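You operate a simulated robot arm through the tools that you are given. There is no shell and no other tool.

Carry out the task below with a simulated robot arm. There is one attempt and no reset: what you move stays moved.

JOB
Hoist the weight and chock it up on the wooden block.
Fine: roll the crane over it, lower the hook, push the pin through; pointer in the green before the block goes under; keep out from under the load; chain slack, then draw the pin.

Only the result counts: the job must be done as asked and must still hold three seconds after the hand-in. Knocking over, shifting, dropping, spilling or breaking anything else fails it.

ROBOT AND FRAMES
A 7-joint arm with a two-finger parallel gripper, fixed in place. Base frame: the origin is on the floor under the middle of its stand, x ahead of it, y to its left, z up. Readings come in mm, degrees, newtons and seconds.
It reaches about 1247 mm from its shoulder. Its first joint turns from -132.0 to 132.0 degrees. Payload 3.91 kg.
Tool frame: the origin (TCP) lies between the finger pads and is the grasp point; the fingertips stand 30 mm ahead of it; z points along the fingers, y is the line along which they close. The gripper opens to 110 mm. The fingers are 20 mm wide and 10 mm thick; the gripper's body (48 by 112 mm) begins 55 mm behind the TCP.
Orientation is that of the tool frame in the base frame, as [roll, pitch, yaw] about the fixed x, y, z axes, in that order (R = Rz(yaw) Ry(pitch) Rx(roll)). With the fingers straight down and closing along the base's y, the tool's x points along the base's -x, its y along +y and its z along -z.

CONTROLS
- The arm moves only by the tool play_rows. Its argument "rows" is a list of rows, each a list of 7 numbers: the turn, a rotation vector about the tool's x, y, z in units of 90 degrees (1.0 is 90 degrees), then the shift along the tool's x, y, z in units of 200 mm (1.0 is 200 mm), then the gripper command, from -1 (shut) to 1 (fully open), values between in proportion. In form: [[wx, wy, wz, x, y, z, hand], ...]. A call has 1 to 20 rows; each row is the pose to reach, as a shift and turn from the pose commanded when the call began, along the tool's axes at that moment. A call with a number of a shift or a turn outside -1 to 1 is refused whole. Rows are played at 5 a second. More than 50 mm and 8.6 degrees between two rows, or a gripper value outside its range, and nothing of the call is played. Where a pose cannot be reached the arm comes as near as it can. A force on the tool above 80 N (or 10 N above the force at the start of the call, whichever is more), or a blocked arm, ends the call early, and 0.2 s more pass. Each finger travels about 108 mm/s and halts on what it meets, pressing with about 22 N; the grip force reading is that of the motor and also rises with nothing between the fingers. The clock runs only during rows and for 0.2 s after the last one: add rows that repeat a pose to give the fingers time. It gives the time, the measured TCP pose, the force on the tool (base axes), the opening and the grip force at its end, in the units of the frame above (readings bear some noise), with the torque about the TCP (base axes, N m) and any sound that the robot's microphone picked up.
- Cameras (640 x 400 px; columns grow to the right, rows downward): "scene" is fixed at [50.3, -651.5, 1499.3]; the picture's right is [0.63, -0.77, 0.00], its down [-0.29, -0.24, -0.93] and it looks along [0.72, 0.59, -0.37] (base axes); focal length 266 px, centre (320, 200). "wrist" rides on the gripper at [72, 17, -103] in the tool frame; the picture's right is [-0.23, 0.97, 0.00], its down [-0.76, -0.18, -0.62] and it looks along [-0.61, -0.14, 0.78] (tool axes); focal length 222 px, centre (320, 200). There is no depth. A picture from a camera that has moved, and an enlarged one, comes with that camera's place and axes in the base frame and with its lens.
- snapshot(camera): a new picture of that camera. It takes no simulated time.
- enlarge(camera, box): a new picture of the part [left, top, right, bottom] of that camera's present view, enlarged. It takes no simulated time.
- job_done(): hands the job in; it is judged then, once.

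Places have to be worked out from the pictures, the camera data and where the tool is seen. Open the gripper and draw the arm clear of the work before you hand the job in, unless the task says otherwise.

The tools are called after ">>>" as name(argument=value, ...) on one line, values as JSON. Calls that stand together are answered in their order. play_rows: Moves the arm, as the interface text tells. Its arguments: {"type":"object","properties":{"rows":{"type":"array","items":{"type":"array","items":{"type":"number"}}}},"required":["rows"]} The other tools are called the same way: snapshot (camera) takes a picture; enlarge (camera, box) takes an enlarged picture of a part of a camera's view; job_done () hands the job in.

At the start:

```text
clock: 0.0
position: [558.5, 317.0, 1421.5]
ee_rot: [179.9, 0.1, 179.9]
contact_force: [0.2, 0.6, 0.6]
ft_torque: [0.03, -0.02, 0.0]
width: 110.0
grip_force: 0.0
```

scene: 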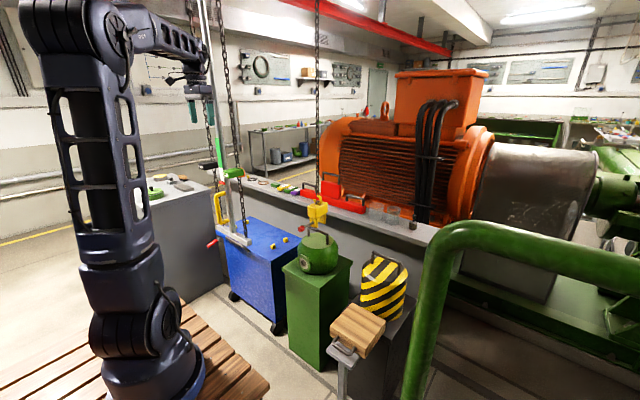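
wrist: 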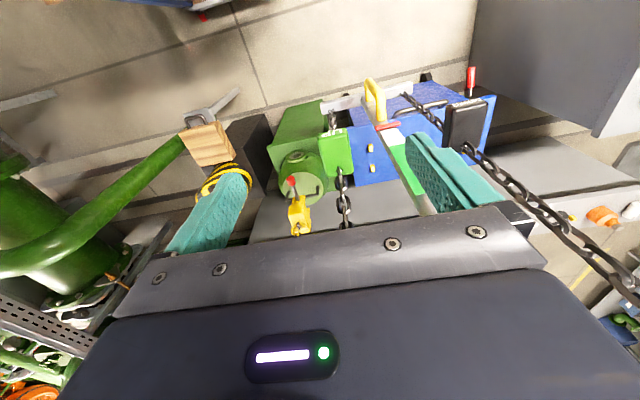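

I'll begin by looking closely at the scene to identify the crane, hook, pin, weight, block and gauge.

>>> enlarge(camera="scene", box=[200, 150, 420, 290])

>>> enlarge(camera="scene", box=[260, 180, 420, 280])

>>> enlarge(camera="scene", box=[280, 230, 440, 400])

>>> enlarge(camera="scene", box=[170, 0, 350, 140])

>>> enlarge(camera="wrist", box=[170, 60, 500, 260])

```text
2.86 times, centred on (310, 220) of scene
camera zoom: at [50.3, -651.5, 1499.3], right [0.63, -0.77, 0.0], down [-0.29, -0.24, -0.93], along [0.72, 0.59, -0.37], focal length 760 px, centre (349, 143)
```

zoom: 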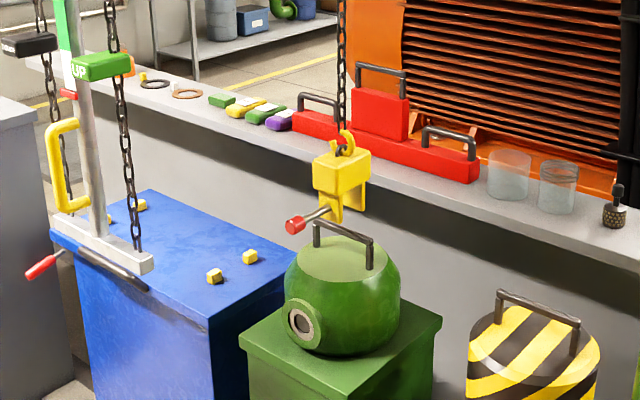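

```text
4.00 times, centred on (340, 230) of scene
camera zoom: at [50.3, -651.5, 1499.3], right [0.63, -0.77, 0.0], down [-0.29, -0.24, -0.93], along [0.72, 0.59, -0.37], focal length 1064 px, centre (240, 80)
```

zoom: 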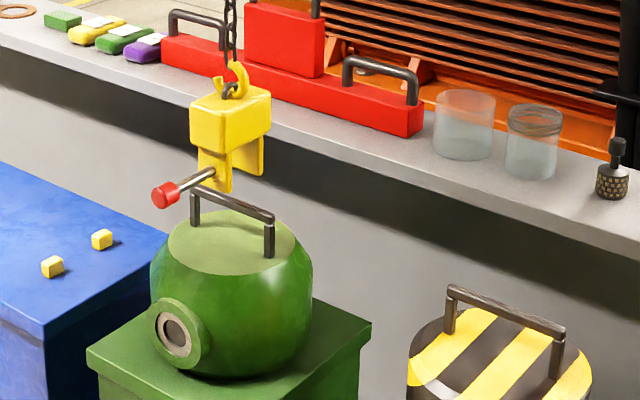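

```text
2.35 times, centred on (360, 315) of scene
camera zoom: at [50.3, -651.5, 1499.3], right [0.63, -0.77, 0.0], down [-0.29, -0.24, -0.93], along [0.72, 0.59, -0.37], focal length 626 px, centre (226, -71)
```

zoom: 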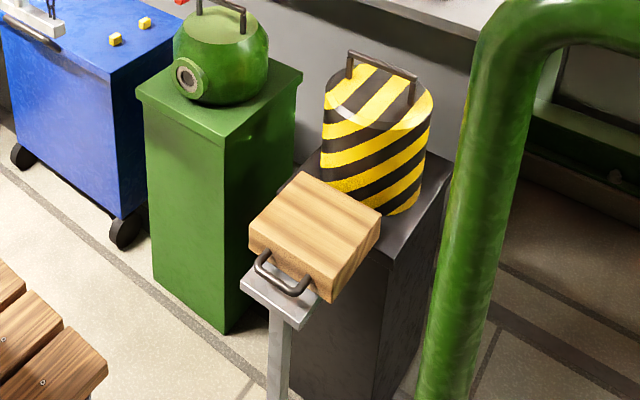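

```text
2.86 times, centred on (260, 70) of scene
camera zoom: at [50.3, -651.5, 1499.3], right [0.63, -0.77, 0.0], down [-0.29, -0.24, -0.93], along [0.72, 0.59, -0.37], focal length 760 px, centre (491, 571)
```

zoom: 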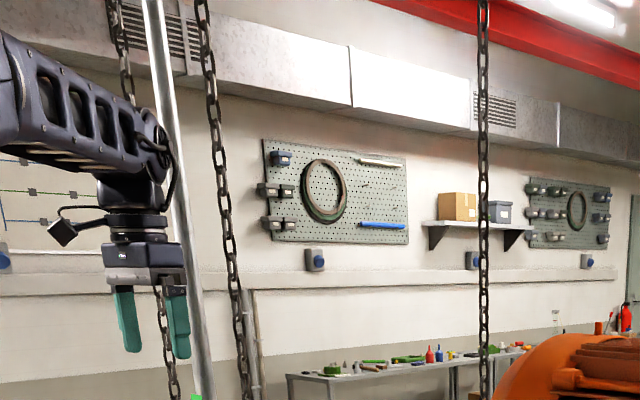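

```text
1.94 times, centred on (335, 160) of wrist
camera zoom: at [486.8, 331.7, 1524.4], right [0.23, 0.97, 0.0], down [0.76, -0.18, 0.62], along [0.61, -0.14, -0.78], focal length 431 px, centre (291, 278)
```

zoom: 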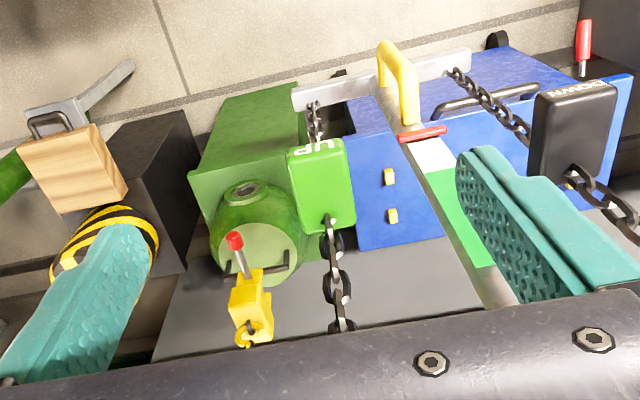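

The hook hangs above the green pot, the striped weight sits further right next to the wooden block, and the post with handle, UP/DOWN chains and pointer is in front. I'll look at the post and its scale closely.

>>> enlarge(camera="scene", box=[190, 120, 270, 270])

>>> enlarge(camera="wrist", box=[310, 60, 500, 220])

>>> enlarge(camera="scene", box=[330, 240, 420, 390])

>>> enlarge(camera="wrist", box=[160, 80, 340, 250])

>>> enlarge(camera="scene", box=[180, 0, 460, 130])

```text
2.67 times, centred on (230, 195) of scene
camera zoom: at [50.3, -651.5, 1499.3], right [0.63, -0.77, 0.0], down [-0.29, -0.24, -0.93], along [0.72, 0.59, -0.37], focal length 709 px, centre (560, 213)
```

zoom: 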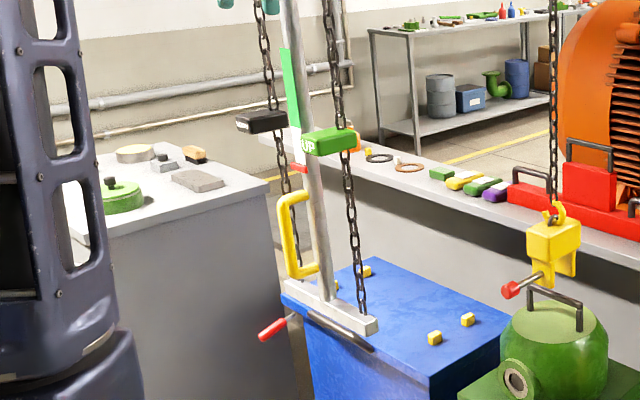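

```text
2.50 times, centred on (405, 140) of wrist
camera zoom: at [486.8, 331.7, 1524.4], right [0.23, 0.97, 0.0], down [0.76, -0.18, 0.62], along [0.61, -0.14, -0.78], focal length 555 px, centre (108, 350)
```

zoom: 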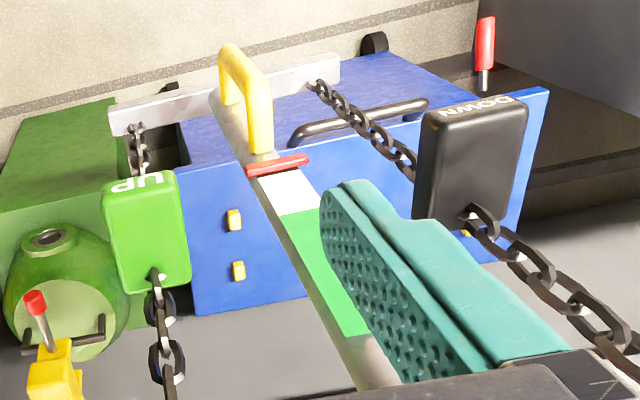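

```text
2.67 times, centred on (375, 315) of scene
camera zoom: at [50.3, -651.5, 1499.3], right [0.63, -0.77, 0.0], down [-0.29, -0.24, -0.93], along [0.72, 0.59, -0.37], focal length 709 px, centre (173, -107)
```

zoom: 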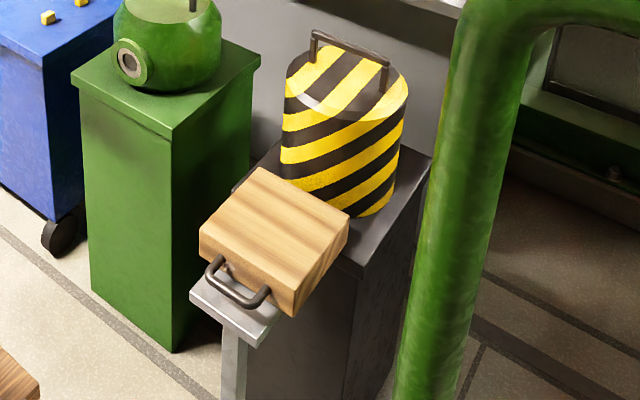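

```text
2.35 times, centred on (250, 165) of wrist
camera zoom: at [486.8, 331.7, 1524.4], right [0.23, 0.97, 0.0], down [0.76, -0.18, 0.62], along [0.61, -0.14, -0.78], focal length 523 px, centre (485, 282)
```

zoom: 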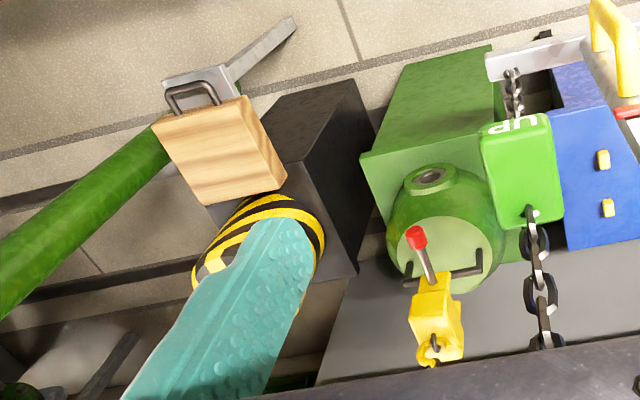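

```text
2.29 times, centred on (320, 65) of scene
camera zoom: at [50.3, -651.5, 1499.3], right [0.63, -0.77, 0.0], down [-0.29, -0.24, -0.93], along [0.72, 0.59, -0.37], focal length 608 px, centre (320, 509)
```

zoom: 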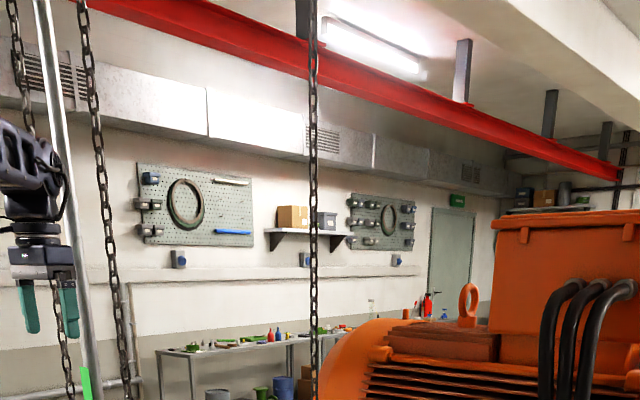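

The post hangs from the crane trolley with a yellow push handle, a red pointer (z≈1125) and a scale with green above it; the chains carry UP/DOWN tags. I'll back off from the chains and turn the gripper so the wrist camera ends up above the fingers once they point forward.

>>> play_rows(rows=[[0, 0, 0.09, 0.1, 0, 0, 1], [0, 0, 0.18, 0.2, 0, 0, 1], [0, 0, 0.27, 0.3, 0, 0, 1], [0, 0, 0.36, 0.4, 0, 0, 1], [0, 0, 0.45, 0.45, 0, 0, 1], [0, 0, 0.54, 0.45, 0, 0, 1], [0, 0, 0.63, 0.45, 0, 0, 1], [0, 0, 0.72, 0.45, 0, 0, 1], [0, 0, 0.81, 0.45, 0, 0, 1], [0, 0, 0.9, 0.45, 0, 0, 1], [0, 0, 1.0, 0.45, 0, 0, 1]])

```text
refused: row 11 steps farther than a row can; nothing moved
```

The last step was over 8.6°; I'll send it again with even steps.

>>> play_rows(rows=[[0, 0, 0.09, 0.1, 0, 0, 1], [0, 0, 0.18, 0.2, 0, 0, 1], [0, 0, 0.27, 0.3, 0, 0, 1], [0, 0, 0.36, 0.4, 0, 0, 1], [0, 0, 0.45, 0.45, 0, 0, 1], [0, 0, 0.54, 0.45, 0, 0, 1], [0, 0, 0.63, 0.45, 0, 0, 1], [0, 0, 0.72, 0.45, 0, 0, 1], [0, 0, 0.81, 0.45, 0, 0, 1], [0, 0, 0.9, 0.45, 0, 0, 1], [0, 0, 0.95, 0.45, 0, 0, 1], [0, 0, 1.0, 0.45, 0, 0, 1]])

```text
clock: 2.6
position: [468.6, 316.8, 1421.5]
ee_rot: [-179.9, 0.0, 89.9]
contact_force: [1.1, 0.6, 0.1]
ft_torque: [-0.04, 0.02, 0.0]
width: 109.9
grip_force: 0.1
```

The turn worked without trouble (yaw now 90). I continue with the second 90°.

>>> play_rows(rows=[[0, 0, 0.09, 0, 0, 0, 1], [0, 0, 0.18, 0, 0, 0, 1], [0, 0, 0.27, 0, 0, 0, 1], [0, 0, 0.36, 0, 0, 0, 1], [0, 0, 0.45, 0, 0, 0, 1], [0, 0, 0.54, 0, 0, 0, 1], [0, 0, 0.63, 0, 0, 0, 1], [0, 0, 0.72, 0, 0, 0, 1], [0, 0, 0.81, 0, 0, 0, 1], [0, 0, 0.9, 0, 0, 0, 1], [0, 0, 0.95, 0, 0, 0, 1], [0, 0, 1.0, 0, 0, 0, 1]])

```text
clock: 5.2
position: [468.4, 313.1, 1418.7]
ee_rot: [179.8, -0.3, 0.1]
contact_force: [-0.7, -0.3, 0.1]
ft_torque: [-0.02, -0.1, 0.02]
width: 110.0
grip_force: 0.1
out of reach, approached as far as the arm can: row 12
```

At yaw 0 it is just at the joint's edge. Now I tilt the fingers forward towards +x while descending a bit in front of the post.

>>> play_rows(rows=[[0, 0.09, 0, 0, -0.05, 0.1, 1], [0, 0.18, 0, 0, -0.1, 0.2, 1], [0, 0.27, 0, 0, -0.15, 0.3, 1], [0, 0.36, 0, 0, -0.2, 0.4, 1], [0, 0.45, 0, 0, -0.25, 0.5, 1], [0, 0.54, 0, 0, -0.3, 0.6, 1], [0, 0.63, 0, 0, -0.35, 0.7, 1], [0, 0.72, 0, 0, -0.4, 0.8, 1], [0, 0.81, 0, 0, -0.45, 0.9, 1], [0, 0.9, 0, 0, -0.45, 1.0, 1], [0, 0.95, 0, 0, -0.45, 1.0, 1], [0, 1.0, 0, 0, -0.45, 1.0, 1]])

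>>> snapshot(camera="wrist")

>>> snapshot(camera="scene")

```text
clock: 7.8
position: [488.7, 378.8, 1216.4]
ee_rot: [33.1, -89.8, 148.1]
contact_force: [0.0, -0.1, 0.8]
ft_torque: [-0.01, -0.01, 0.01]
width: 110.1
grip_force: 0.1
out of reach, approached as far as the arm can: row 7, 8, 9, 10, 11, 12
```

```text
taken
camera wrist: at [386.0, 358.6, 1287.4], right [0.02, -0.97, -0.22], down [-0.62, 0.16, -0.76], along [0.78, 0.16, -0.6], focal length 222 px, centre (320, 200)
```

wrist: 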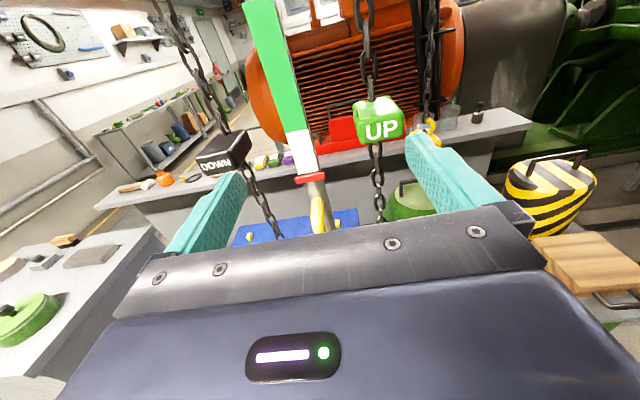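

```text
taken
```

scene: 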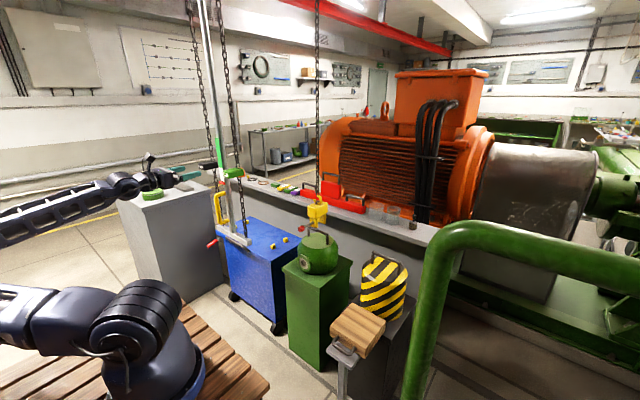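

The fingers now point forward with the camera above them and an upright view. I'll enlarge the post, the tags and the handle.

>>> enlarge(camera="wrist", box=[190, 0, 450, 240])

>>> enlarge(camera="wrist", box=[340, 80, 640, 300])

>>> enlarge(camera="scene", box=[0, 120, 260, 400])

```text
1.67 times, centred on (320, 120) of wrist
camera zoom: at [386.0, 358.6, 1287.4], right [0.02, -0.97, -0.22], down [-0.62, 0.16, -0.76], along [0.78, 0.16, -0.6], focal length 370 px, centre (320, 333)
```

zoom: 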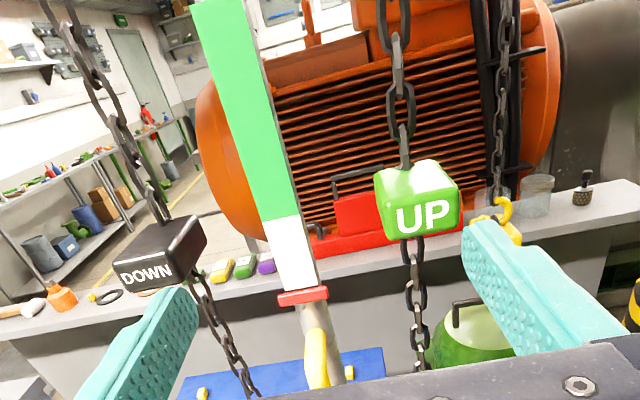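

```text
1.82 times, centred on (490, 190) of wrist
camera zoom: at [386.0, 358.6, 1287.4], right [0.02, -0.97, -0.22], down [-0.62, 0.16, -0.76], along [0.78, 0.16, -0.6], focal length 404 px, centre (11, 218)
```

zoom: 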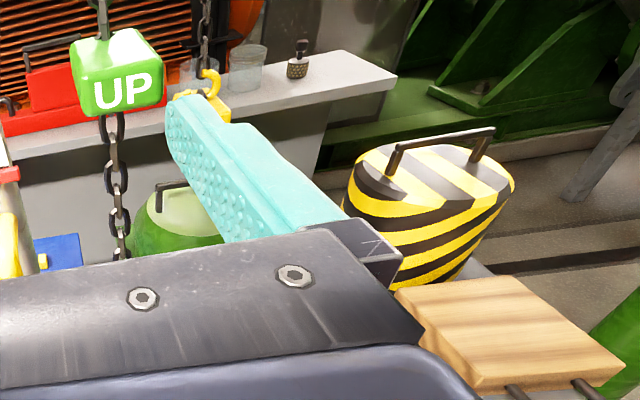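

```text
1.43 times, centred on (130, 260) of scene
camera zoom: at [50.3, -651.5, 1499.3], right [0.63, -0.77, 0.0], down [-0.29, -0.24, -0.93], along [0.72, 0.59, -0.37], focal length 380 px, centre (591, 114)
```

zoom: 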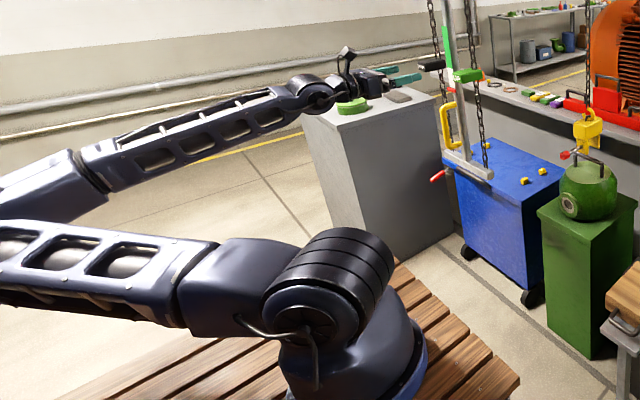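

Handle bar is judged at about (618, 415), z 945–1075. I descend in front of it at x≈500 before moving forward.

>>> play_rows(rows=[[0, 0, 0, -0.2, -0.02, 0.05, 1], [0, 0, 0, -0.4, -0.04, 0.1, 1], [0, 0, 0, -0.6, -0.04, 0.15, 1], [0, 0, 0, -0.8, -0.04, 0.15, 1], [0, 0, 0, -1.0, -0.04, 0.15, 1], [0, 0, 0, -1.0, -0.04, 0.15, 1]])

>>> snapshot(camera="wrist")

>>> snapshot(camera="scene")

```text
clock: 9.2
position: [520.2, 385.4, 1019.5]
ee_rot: [-79.9, -89.9, -99.9]
contact_force: [0.2, -0.2, -0.1]
ft_torque: [0.03, -0.06, 0.0]
width: 110.1
grip_force: 0.0
```

```text
taken
camera wrist: at [417.6, 367.3, 1091.1], right [0.0, -0.97, -0.23], down [-0.62, 0.18, -0.76], along [0.78, 0.14, -0.61], focal length 222 px, centre (320, 200)
```

wrist: 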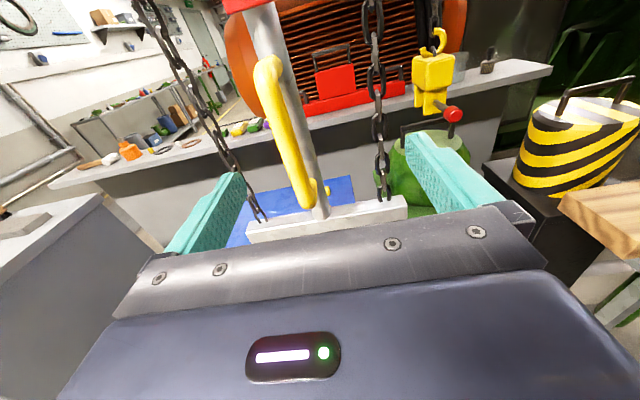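

```text
taken
```

scene: 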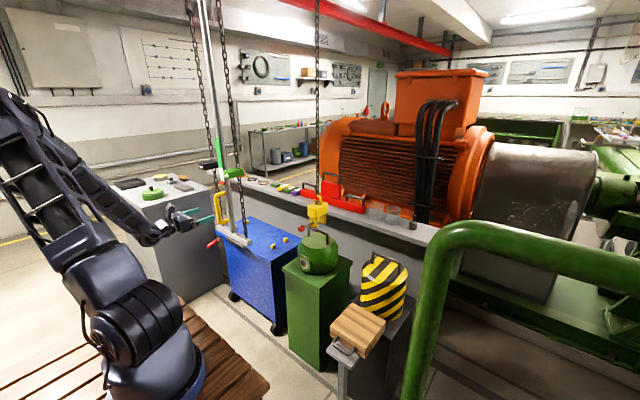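

The handle's vertical bar lies at y≈415, x≈612. I move sideways 30 mm, then forward so the bar sits between the fingers, and close.

>>> play_rows(rows=[[0, 0, 0, 0, -0.148, 0, 1], [0, 0, 0, -0.02, -0.148, 0.15, 1], [0, 0, 0, -0.02, -0.148, 0.3, 1], [0, 0, 0, -0.02, -0.148, 0.43, 1], [0, 0, 0, -0.02, -0.148, 0.43, 1]])

>>> snapshot(camera="wrist")

>>> enlarge(camera="scene", box=[160, 150, 280, 270])

```text
clock: 10.4
position: [607.4, 418.1, 1012.8]
ee_rot: [107.8, -90.0, 72.2]
contact_force: [-0.7, -0.8, 0.3]
ft_torque: [-0.02, 0.02, -0.04]
width: 110.1
grip_force: 0.1
```

```text
taken
camera wrist: at [506.0, 400.2, 1084.6], right [0.0, -0.97, -0.23], down [-0.62, 0.18, -0.76], along [0.78, 0.14, -0.61], focal length 222 px, centre (320, 200)
```

wrist: 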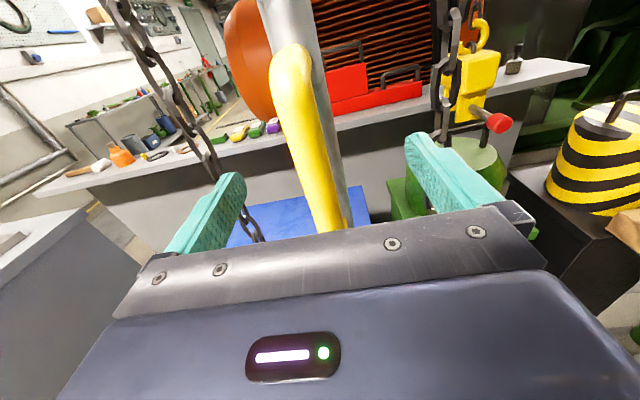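

```text
3.33 times, centred on (220, 210) of scene
camera zoom: at [50.3, -651.5, 1499.3], right [0.63, -0.77, 0.0], down [-0.29, -0.24, -0.93], along [0.72, 0.59, -0.37], focal length 887 px, centre (653, 167)
```

zoom: 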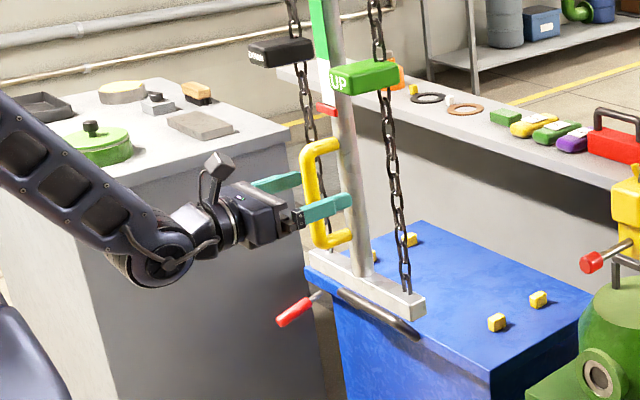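

The fingers straddle the handle bar. Closing the gripper on it now.

>>> play_rows(rows=[[0, 0, 0, 0, 0, 0, -0.3], [0, 0, 0, 0, 0, 0, -0.8], [0, 0, 0, 0, 0, 0, -0.8], [0, 0, 0, 0, 0, 0, -0.8]])

>>> snapshot(camera="wrist")

```text
clock: 11.4
position: [608.5, 417.9, 1013.3]
ee_rot: [177.7, -89.9, 2.3]
contact_force: [5.1, 8.7, 1.4]
ft_torque: [0.0, 0.02, 0.19]
width: 20.1
grip_force: 44.8
```

```text
taken
camera wrist: at [505.8, 400.6, 1084.6], right [0.0, -0.97, -0.23], down [-0.62, 0.18, -0.76], along [0.78, 0.14, -0.61], focal length 222 px, centre (320, 200)
```

wrist: 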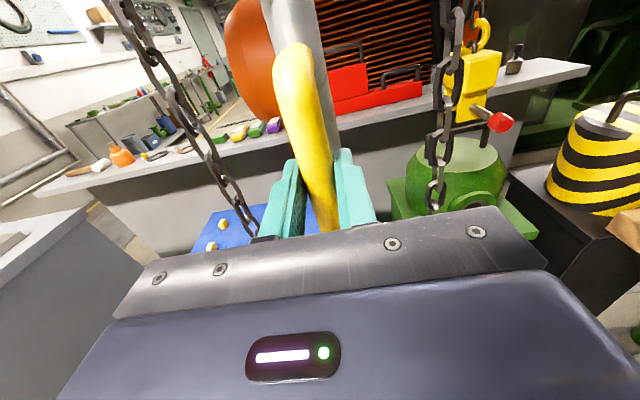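

Gripped at 20 mm. Before rolling, I want better positions of the hook and the weight's bail.

>>> enlarge(camera="wrist", box=[400, 0, 640, 200])

>>> enlarge(camera="scene", box=[290, 190, 420, 290])

```text
2.00 times, centred on (520, 100) of wrist
camera zoom: at [505.8, 400.6, 1084.6], right [0.0, -0.97, -0.23], down [-0.62, 0.18, -0.76], along [0.78, 0.14, -0.61], focal length 444 px, centre (-80, 400)
```

zoom: 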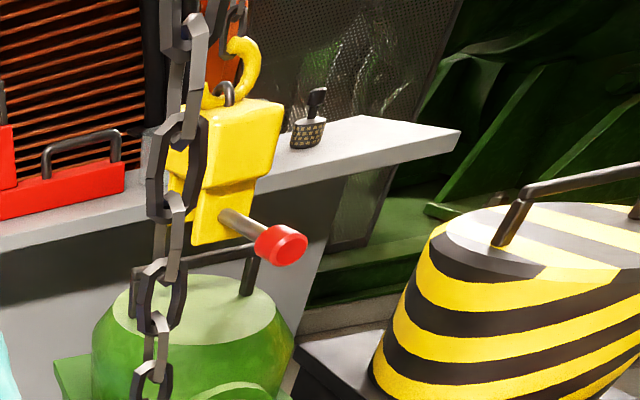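

```text
4.00 times, centred on (355, 240) of scene
camera zoom: at [50.3, -651.5, 1499.3], right [0.63, -0.77, 0.0], down [-0.29, -0.24, -0.93], along [0.72, 0.59, -0.37], focal length 1064 px, centre (180, 40)
```

zoom: 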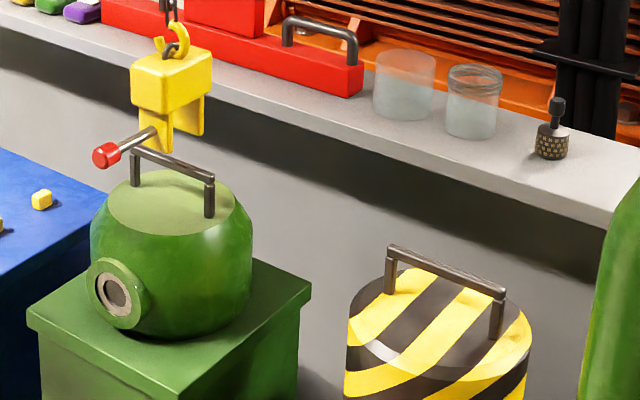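

Hook block is at about (988, 132), the weight's bail centre at about (998, -249, top 835). I roll the crane toward -y slowly, first half of ~383 mm.

>>> play_rows(rows=[[0, 0, 0, 0, 0.03, 0, -0.8], [0, 0, 0, 0, 0.08, 0, -0.8], [0, 0, 0, 0, 0.15, 0, -0.8], [0, 0, 0, 0, 0.23, 0, -0.8], [0, 0, 0, 0, 0.31, 0, -0.8]])

>>> snapshot(camera="scene")

>>> snapshot(camera="wrist")

```text
clock: 12.6
position: [605.9, 362.6, 1024.6]
ee_rot: [128.1, -89.4, 51.7]
contact_force: [-15.5, -2.1, -46.7]
ft_torque: [0.92, 0.64, -0.01]
width: 19.9
grip_force: 44.9
out of reach, approached as far as the arm can: row 4, 5
```

```text
taken
```

scene: 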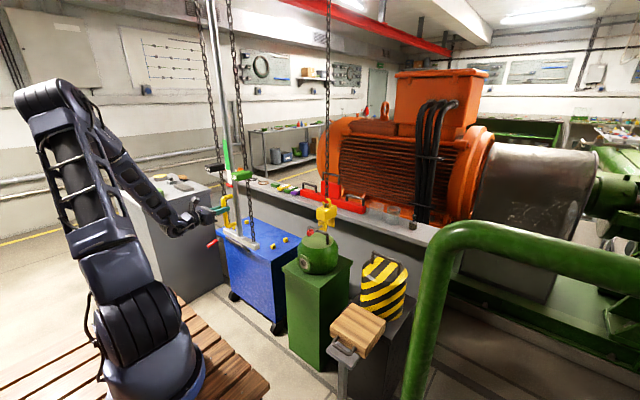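

```text
taken
camera wrist: at [503.9, 345.9, 1096.9], right [0.0, -0.98, -0.22], down [-0.63, 0.17, -0.76], along [0.78, 0.13, -0.61], focal length 222 px, centre (320, 200)
```

wrist: 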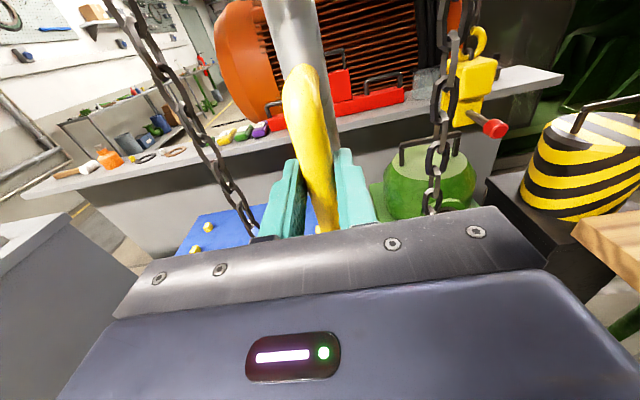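

The crane follows, but at this small radius with fingers horizontal the arm is folded to its limit (z crept up, forces of 47 N). I'll loosen the grip and tilt the tool 45° downward around the handle so the wrist sits higher and farther out.

>>> play_rows(rows=[[0, 0, 0, 0, 0, 0, -0.3], [0, 0, 0, 0, 0, 0, -0.3], [0, -0.07, 0, 0, 0, 0, -0.3], [0, -0.14, 0, 0, 0, 0, -0.3], [0, -0.21, 0, 0, 0, 0, -0.3], [0, -0.28, 0, 0, 0, 0, -0.3], [0, -0.35, 0, 0, 0, 0, -0.3], [0, -0.42, 0, 0, 0, 0, -0.3], [0, -0.5, 0, 0, 0, 0, -0.3], [0, -0.5, 0, 0, 0, 0, -0.3]])

>>> snapshot(camera="scene")

>>> snapshot(camera="wrist")

```text
clock: 14.8
position: [605.0, 362.4, 1025.8]
ee_rot: [-179.9, -44.9, 0.0]
contact_force: [-0.4, 0.4, -0.6]
ft_torque: [-0.01, -0.01, 0.01]
width: 38.5
grip_force: 0.0
```

```text
taken
```

scene: 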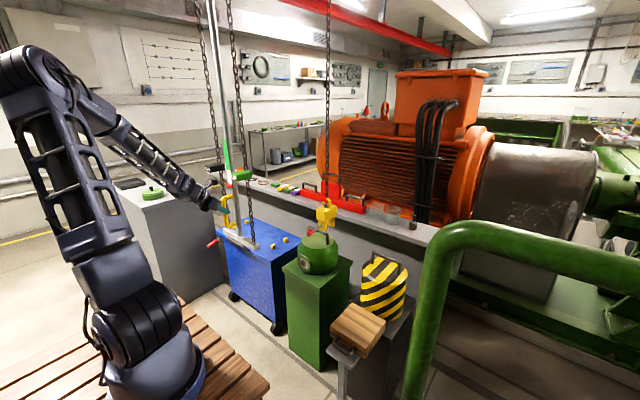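

```text
taken
camera wrist: at [583.9, 344.3, 1149.1], right [-0.16, -0.97, -0.16], down [-0.98, 0.18, -0.1], along [0.12, 0.14, -0.98], focal length 222 px, centre (320, 200)
```

wrist: 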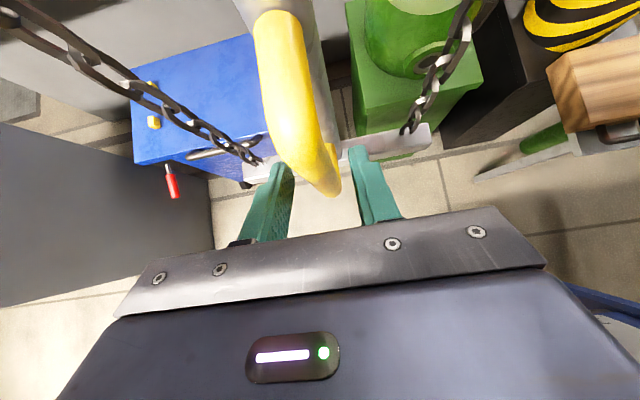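

The 45° tilt is reached cleanly. I grip the handle again and continue rolling toward -y.

>>> play_rows(rows=[[0, 0, 0, 0, 0, 0, -0.8], [0, 0, 0, 0, 0, 0, -0.8], [0, 0, 0, 0, 0.03, 0, -0.8], [0, 0, 0, 0, 0.08, 0, -0.8], [0, 0, 0, 0, 0.15, 0, -0.8], [0, 0, 0, 0, 0.23, 0, -0.8], [0, 0, 0, 0, 0.31, 0, -0.8], [0, 0, 0, 0, 0.39, 0, -0.8], [0, 0, 0, 0, 0.47, 0, -0.8], [0, 0, 0, 0, 0.55, 0, -0.8], [0, 0, 0, 0, 0.63, 0, -0.8], [0, 0, 0, 0, 0.69, 0, -0.8], [0, 0, 0, 0, 0.72, 0, -0.8], [0, 0, 0, 0, 0.72, 0, -0.8]])

>>> snapshot(camera="scene")

>>> snapshot(camera="wrist")

```text
clock: 17.8
position: [604.4, 217.6, 1025.1]
ee_rot: [179.9, -45.0, 0.0]
contact_force: [37.8, 6.7, 27.8]
ft_torque: [0.0, -1.06, 0.06]
width: 19.8
grip_force: 44.7
```

```text
taken
```

scene: 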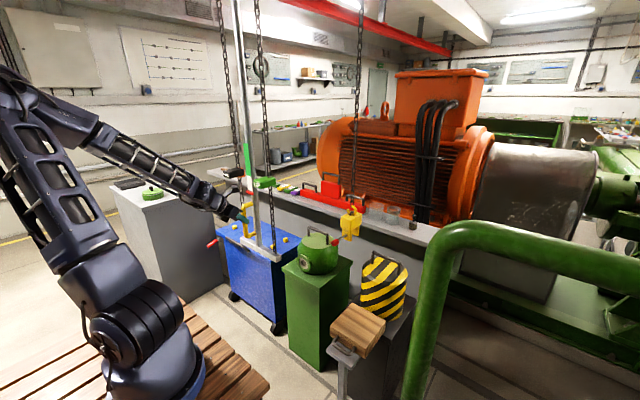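

```text
taken
camera wrist: at [583.6, 200.1, 1149.0], right [-0.16, -0.97, -0.16], down [-0.98, 0.18, -0.1], along [0.12, 0.14, -0.98], focal length 222 px, centre (320, 200)
```

wrist: 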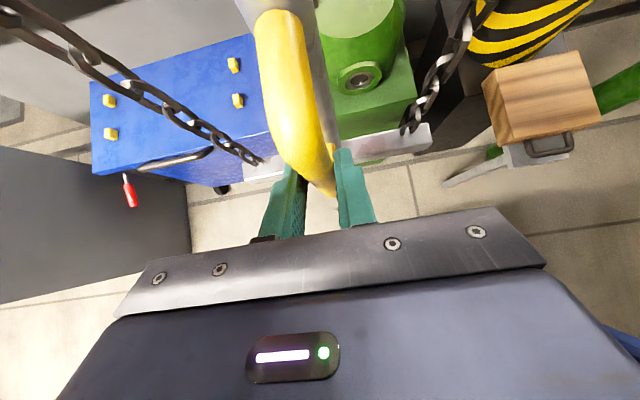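

The crane follows smoothly (y now 218) but a 47 N stress has built up in the grip; I relax and regrip, then roll on most of the remaining 183 mm.

>>> play_rows(rows=[[0, 0, 0, 0, 0, 0, -0.3], [0, 0, 0, 0, 0, 0, -0.3], [0, 0, 0, 0, 0, 0, -0.8], [0, 0, 0, 0, 0, 0, -0.8], [0, 0, 0, 0, 0.03, 0, -0.8], [0, 0, 0, 0, 0.08, 0, -0.8], [0, 0, 0, 0, 0.15, 0, -0.8], [0, 0, 0, 0, 0.23, 0, -0.8], [0, 0, 0, 0, 0.31, 0, -0.8], [0, 0, 0, 0, 0.39, 0, -0.8], [0, 0, 0, 0, 0.47, 0, -0.8], [0, 0, 0, 0, 0.55, 0, -0.8], [0, 0, 0, 0, 0.63, 0, -0.8], [0, 0, 0, 0, 0.7, 0, -0.8], [0, 0, 0, 0, 0.76, 0, -0.8], [0, 0, 0, 0, 0.8, 0, -0.8], [0, 0, 0, 0, 0.8, 0, -0.8]])

>>> snapshot(camera="scene")

>>> enlarge(camera="scene", box=[310, 180, 450, 300])

>>> snapshot(camera="wrist")

```text
clock: 21.4
position: [620.3, 64.4, 1031.0]
ee_rot: [-180.0, -45.1, -0.1]
contact_force: [4.1, -5.8, 1.5]
ft_torque: [-0.18, 0.22, 0.02]
width: 19.8
grip_force: 44.9
out of reach, approached as far as the arm can: row 13, 14, 15, 16, 17
```

```text
taken
```

scene: 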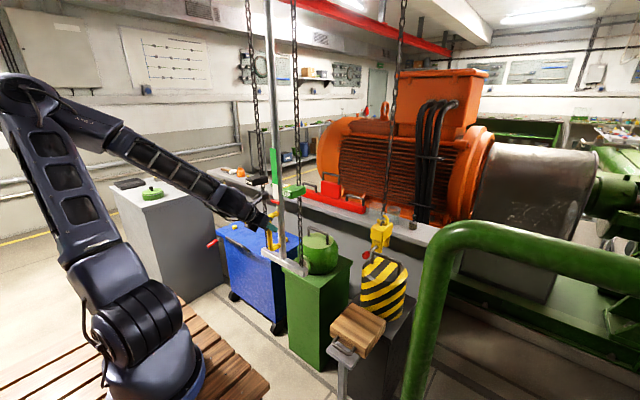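

```text
3.33 times, centred on (380, 240) of scene
camera zoom: at [50.3, -651.5, 1499.3], right [0.63, -0.77, 0.0], down [-0.29, -0.24, -0.93], along [0.72, 0.59, -0.37], focal length 887 px, centre (120, 67)
```

zoom: 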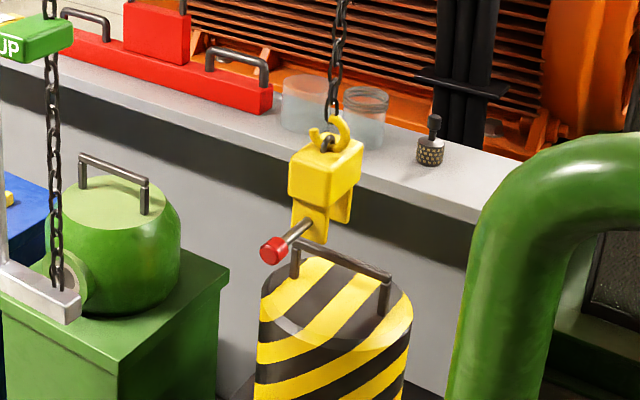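

```text
taken
camera wrist: at [599.2, 45.2, 1155.8], right [-0.16, -0.97, -0.16], down [-0.98, 0.18, -0.1], along [0.13, 0.14, -0.98], focal length 222 px, centre (320, 200)
```

wrist: 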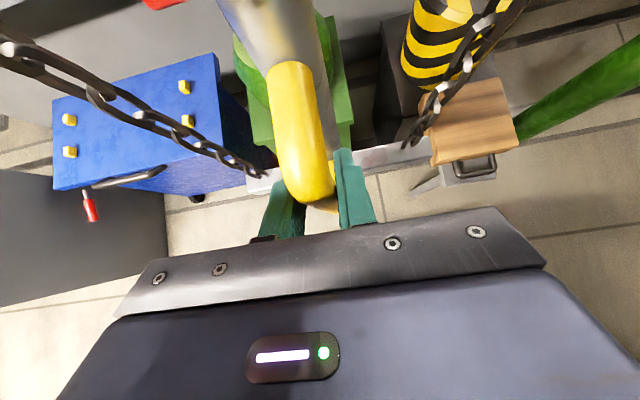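

Hook is at y≈-223, bail centre ≈-251, so about 28 mm remain, but the arm hit its fold limit again. I loosen, tilt the tool steeper (about 68° down) around the handle, regrip, and roll the last part.

>>> play_rows(rows=[[0, 0, 0, 0, 0, 0, -0.3], [0, 0, 0, 0, 0, 0, -0.3], [0, -0.06, 0, 0, 0, 0, -0.3], [0, -0.12, 0, 0, 0, 0, -0.3], [0, -0.18, 0, 0, 0, 0, -0.3], [0, -0.25, 0, -0.035, 0, -0.035, -0.3], [0, -0.25, 0, -0.035, 0, -0.035, -0.3], [0, -0.25, 0, -0.035, 0, -0.035, -0.8], [0, -0.25, 0, -0.035, 0, -0.035, -0.8], [0, -0.25, 0, -0.035, 0, -0.035, -0.8]])

>>> snapshot(camera="wrist")

```text
clock: 23.6
position: [608.5, 62.9, 1030.2]
ee_rot: [180.0, -22.5, 0.0]
contact_force: [-0.3, -8.7, 4.4]
ft_torque: [-0.21, 1.05, -0.32]
width: 19.5
grip_force: 44.7
```

```text
taken
camera wrist: at [635.8, 45.4, 1152.5], right [-0.21, -0.97, -0.09], down [-0.94, 0.18, 0.28], along [-0.26, 0.14, -0.95], focal length 222 px, centre (320, 200)
```

wrist: 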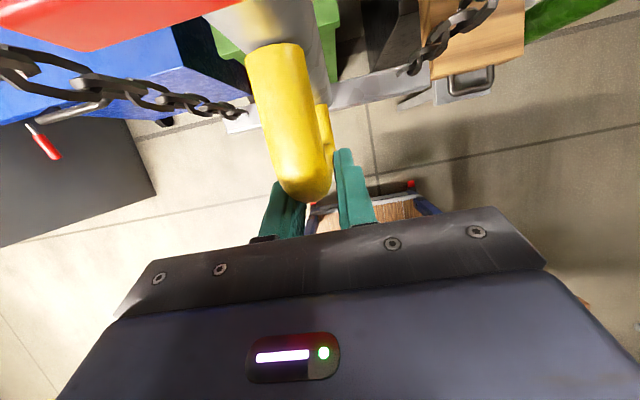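

Reached cleanly. Now the last ~28 mm toward -y, slowly.

>>> play_rows(rows=[[0, 0, 0, 0, 0.03, 0, -0.8], [0, 0, 0, 0, 0.07, 0, -0.8], [0, 0, 0, 0, 0.11, 0, -0.8], [0, 0, 0, 0, 0.14, 0, -0.8], [0, 0, 0, 0, 0.14, 0, -0.8], [0, 0, 0, 0, 0.14, 0, -0.8]])

>>> enlarge(camera="scene", box=[340, 190, 430, 290])

>>> snapshot(camera="scene")

```text
clock: 25.0
position: [605.8, 33.1, 1028.9]
ee_rot: [-180.0, -22.5, 0.0]
contact_force: [-20.7, -9.7, 21.0]
ft_torque: [-0.14, 0.86, -0.02]
width: 19.8
grip_force: 45.2
```

```text
4.00 times, centred on (385, 240) of scene
camera zoom: at [50.3, -651.5, 1499.3], right [0.63, -0.77, 0.0], down [-0.29, -0.24, -0.93], along [0.72, 0.59, -0.37], focal length 1064 px, centre (60, 40)
```

zoom: 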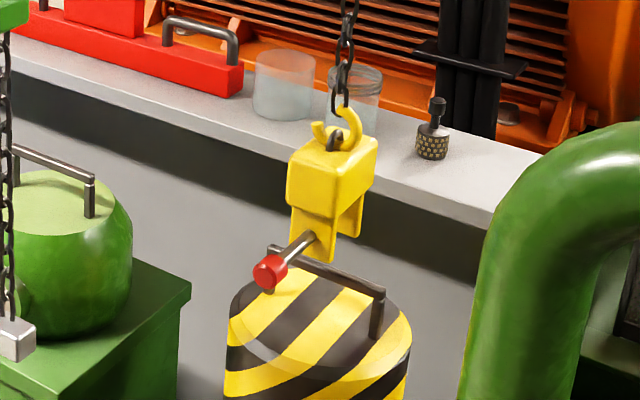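

```text
taken
```

scene: 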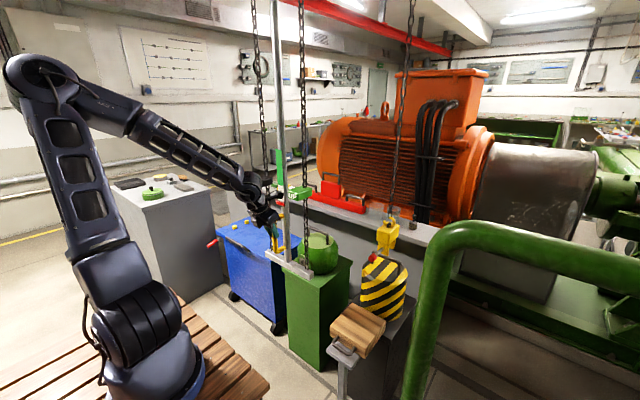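

Hook y ≈ -248, bail centre ≈ -252: close to aligned. I release the handle, back off along the fingers and check that the crane stays put.

>>> play_rows(rows=[[0, 0, 0, 0, 0.01, 0, -0.8], [0, 0, 0, 0, 0.01, 0, -0.8], [0, 0, 0, 0, 0.01, 0, 0], [0, 0, 0, 0, 0.01, 0, 0], [0, 0, 0, 0, 0.01, 0, 0.3], [0, 0, 0, 0, 0.01, -0.2, 0.3], [0, 0, 0, 0, 0.01, -0.4, 0.3], [0, 0, 0, 0, 0.01, -0.6, 0.3], [0, 0, 0, 0, 0.01, -0.6, 0.3]])

>>> snapshot(camera="wrist")

>>> enlarge(camera="scene", box=[340, 190, 430, 290])

>>> enlarge(camera="scene", box=[240, 120, 360, 280])

```text
clock: 27.0
position: [559.2, 28.2, 1140.1]
ee_rot: [-180.0, -22.5, 0.0]
contact_force: [-0.4, 0.2, 0.9]
ft_torque: [0.01, -0.01, 0.01]
width: 71.5
grip_force: 0.1
```

```text
taken
camera wrist: at [587.1, 9.7, 1262.1], right [-0.21, -0.97, -0.09], down [-0.94, 0.18, 0.28], along [-0.26, 0.14, -0.95], focal length 222 px, centre (320, 200)
```

wrist: 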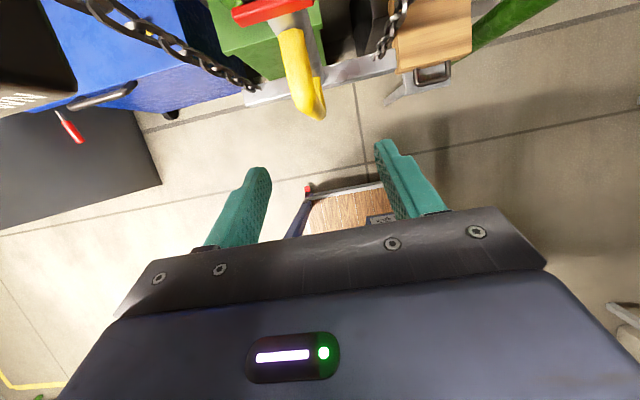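

```text
4.00 times, centred on (385, 240) of scene
camera zoom: at [50.3, -651.5, 1499.3], right [0.63, -0.77, 0.0], down [-0.29, -0.24, -0.93], along [0.72, 0.59, -0.37], focal length 1064 px, centre (60, 40)
```

zoom: 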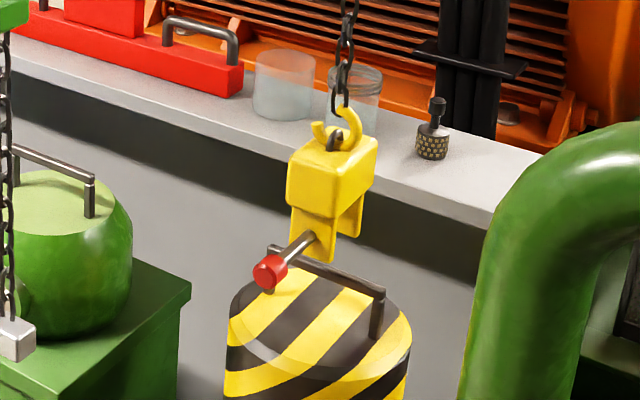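

```text
2.50 times, centred on (300, 200) of scene
camera zoom: at [50.3, -651.5, 1499.3], right [0.63, -0.77, 0.0], down [-0.29, -0.24, -0.93], along [0.72, 0.59, -0.37], focal length 665 px, centre (370, 200)
```

zoom: 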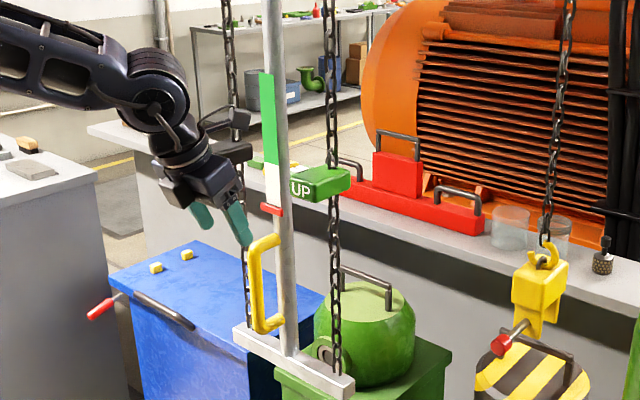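

Crane stays put and the hook hangs over the bail. Next I move up and across to in front of the black DOWN tag (about (659, 135, 1190)), tilting back to 45°.

>>> play_rows(rows=[[0, 0.05, 0, 0.05, 0, -0.15, 0.3], [0, 0.1, 0, 0.1, -0.05, -0.3, 0.3], [0, 0.15, 0, 0.16, -0.2, -0.42, 0.3], [0, 0.2, 0, 0.22, -0.35, -0.487, 0.3], [0, 0.25, 0, 0.26, -0.5, -0.487, 0.3], [0, 0.25, 0, 0.26, -0.54, -0.487, 0.3], [0, 0.25, 0, 0.26, -0.54, -0.487, 0.3]])

>>> snapshot(camera="wrist")

>>> enlarge(camera="scene", box=[200, 100, 360, 260])

```text
clock: 28.6
position: [571.9, 139.2, 1251.8]
ee_rot: [-179.9, -45.1, 0.0]
contact_force: [0.3, 0.1, -0.4]
ft_torque: [0.02, 0.03, -0.01]
width: 71.4
grip_force: 0.1
```

```text
taken
camera wrist: at [551.9, 121.3, 1374.7], right [-0.16, -0.97, -0.16], down [-0.98, 0.18, -0.1], along [0.12, 0.14, -0.98], focal length 222 px, centre (320, 200)
```

wrist: 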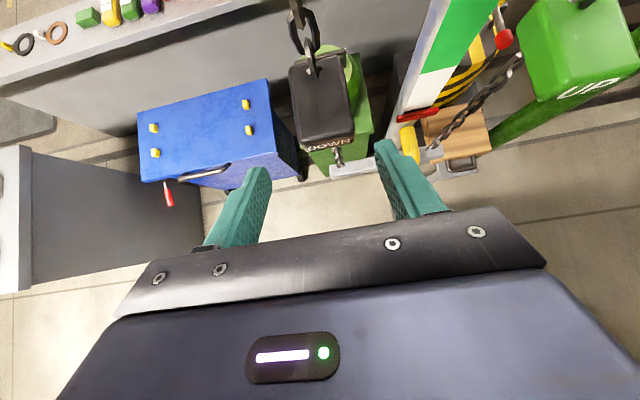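

```text
2.50 times, centred on (280, 180) of scene
camera zoom: at [50.3, -651.5, 1499.3], right [0.63, -0.77, 0.0], down [-0.29, -0.24, -0.93], along [0.72, 0.59, -0.37], focal length 665 px, centre (420, 250)
```

zoom: 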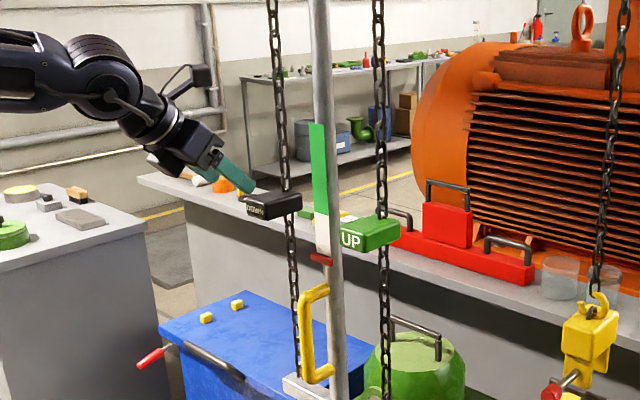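

The DOWN tag is visible just ahead between the fingers' line. I enlarge to measure it.

>>> enlarge(camera="wrist", box=[240, 0, 440, 180])

```text
2.22 times, centred on (340, 90) of wrist
camera zoom: at [551.9, 121.3, 1374.7], right [-0.16, -0.97, -0.16], down [-0.98, 0.18, -0.1], along [0.12, 0.14, -0.98], focal length 494 px, centre (276, 444)
```

zoom: 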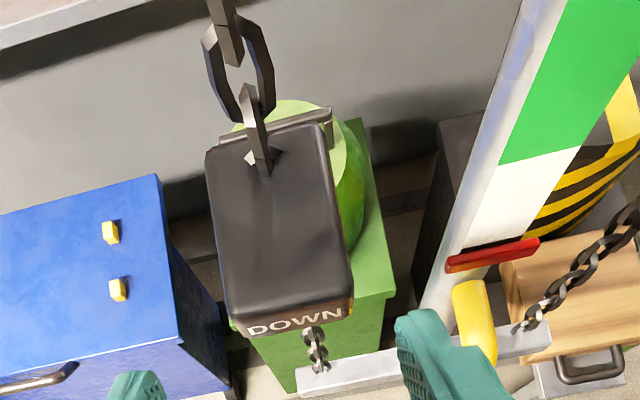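

The DOWN tag is a box spanning about x 618–685, y 110–153, z≈1170–1208. I advance along the fingers to straddle it and close.

>>> play_rows(rows=[[0, 0, 0, 0.0, 0.0385, 0.1, 0.3], [0, 0, 0, 0.02, 0.0385, 0.25, 0.3], [0, 0, 0, 0.039, 0.0385, 0.38, 0.3], [0, 0, 0, 0.039, 0.0385, 0.477, 0.3], [0, 0, 0, 0.039, 0.0385, 0.477, 0.3]])

>>> snapshot(camera="wrist")

>>> enlarge(camera="scene", box=[210, 130, 330, 230])

```text
clock: 29.8
position: [645.2, 134.2, 1189.1]
ee_rot: [180.0, -45.0, 0.1]
contact_force: [-0.1, 0.6, -0.1]
ft_torque: [0.05, 0.0, -0.03]
width: 71.5
grip_force: 0.1
```

```text
taken
camera wrist: at [624.1, 116.0, 1313.0], right [-0.16, -0.97, -0.16], down [-0.98, 0.18, -0.1], along [0.12, 0.14, -0.98], focal length 222 px, centre (320, 200)
```

wrist: 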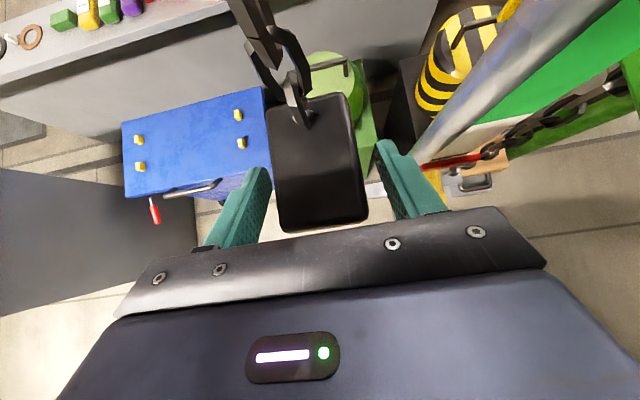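

```text
4.00 times, centred on (270, 180) of scene
camera zoom: at [50.3, -651.5, 1499.3], right [0.63, -0.77, 0.0], down [-0.29, -0.24, -0.93], along [0.72, 0.59, -0.37], focal length 1064 px, centre (520, 280)
```

zoom: 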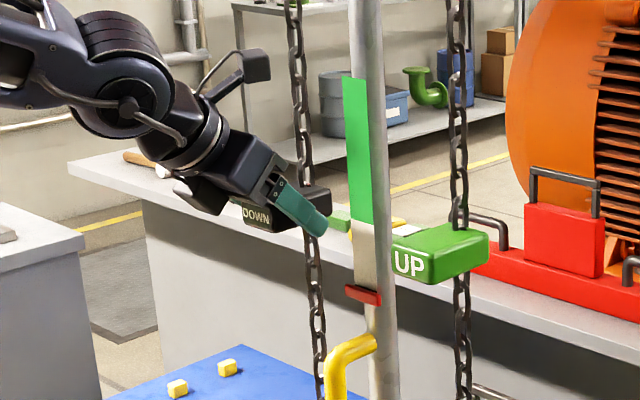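

Fingers straddle the DOWN tag. I close on it, then test a small pull down of 20 mm.

>>> play_rows(rows=[[0, 0, 0, 0, 0, 0, -0.5], [0, 0, 0, 0, 0, 0, -0.5], [0, 0, 0, 0, 0, 0, -0.5], [0, 0, 0, -0.0175, 0, 0.0175, -0.5], [0, 0, 0, -0.035, 0, 0.035, -0.5], [0, 0, 0, -0.0525, 0, 0.0525, -0.5], [0, 0, 0, -0.07, 0, 0.07, -0.5]])

>>> enlarge(camera="scene", box=[210, 130, 330, 230])

>>> enlarge(camera="scene", box=[340, 190, 430, 290])

```text
clock: 31.4
position: [644.8, 133.1, 1168.9]
ee_rot: [179.9, -45.1, 0.1]
contact_force: [-3.6, 8.3, 0.4]
ft_torque: [-0.01, -0.67, -0.27]
width: 50.0
grip_force: 45.0
```

```text
4.00 times, centred on (270, 180) of scene
camera zoom: at [50.3, -651.5, 1499.3], right [0.63, -0.77, 0.0], down [-0.29, -0.24, -0.93], along [0.72, 0.59, -0.37], focal length 1064 px, centre (520, 280)
```

zoom: 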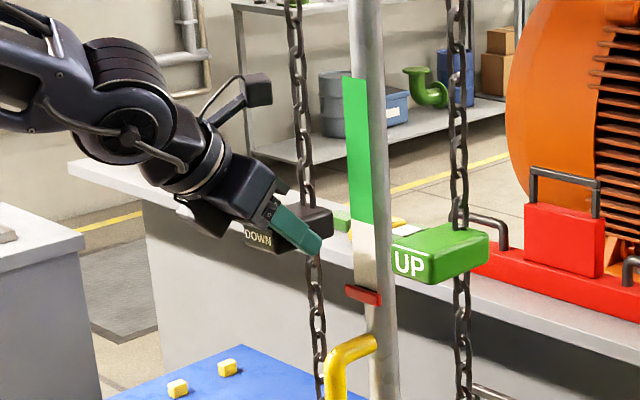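

```text
4.00 times, centred on (385, 240) of scene
camera zoom: at [50.3, -651.5, 1499.3], right [0.63, -0.77, 0.0], down [-0.29, -0.24, -0.93], along [0.72, 0.59, -0.37], focal length 1064 px, centre (60, 40)
```

zoom: 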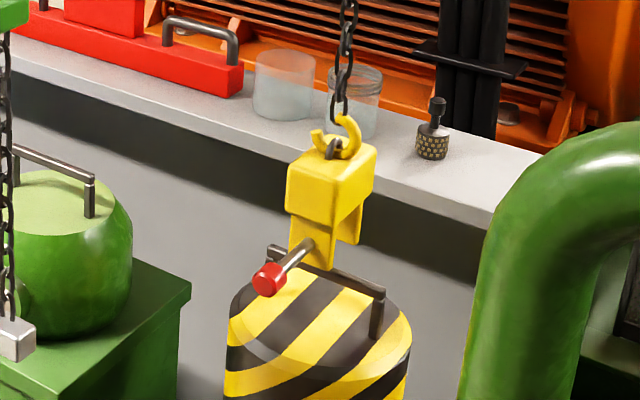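

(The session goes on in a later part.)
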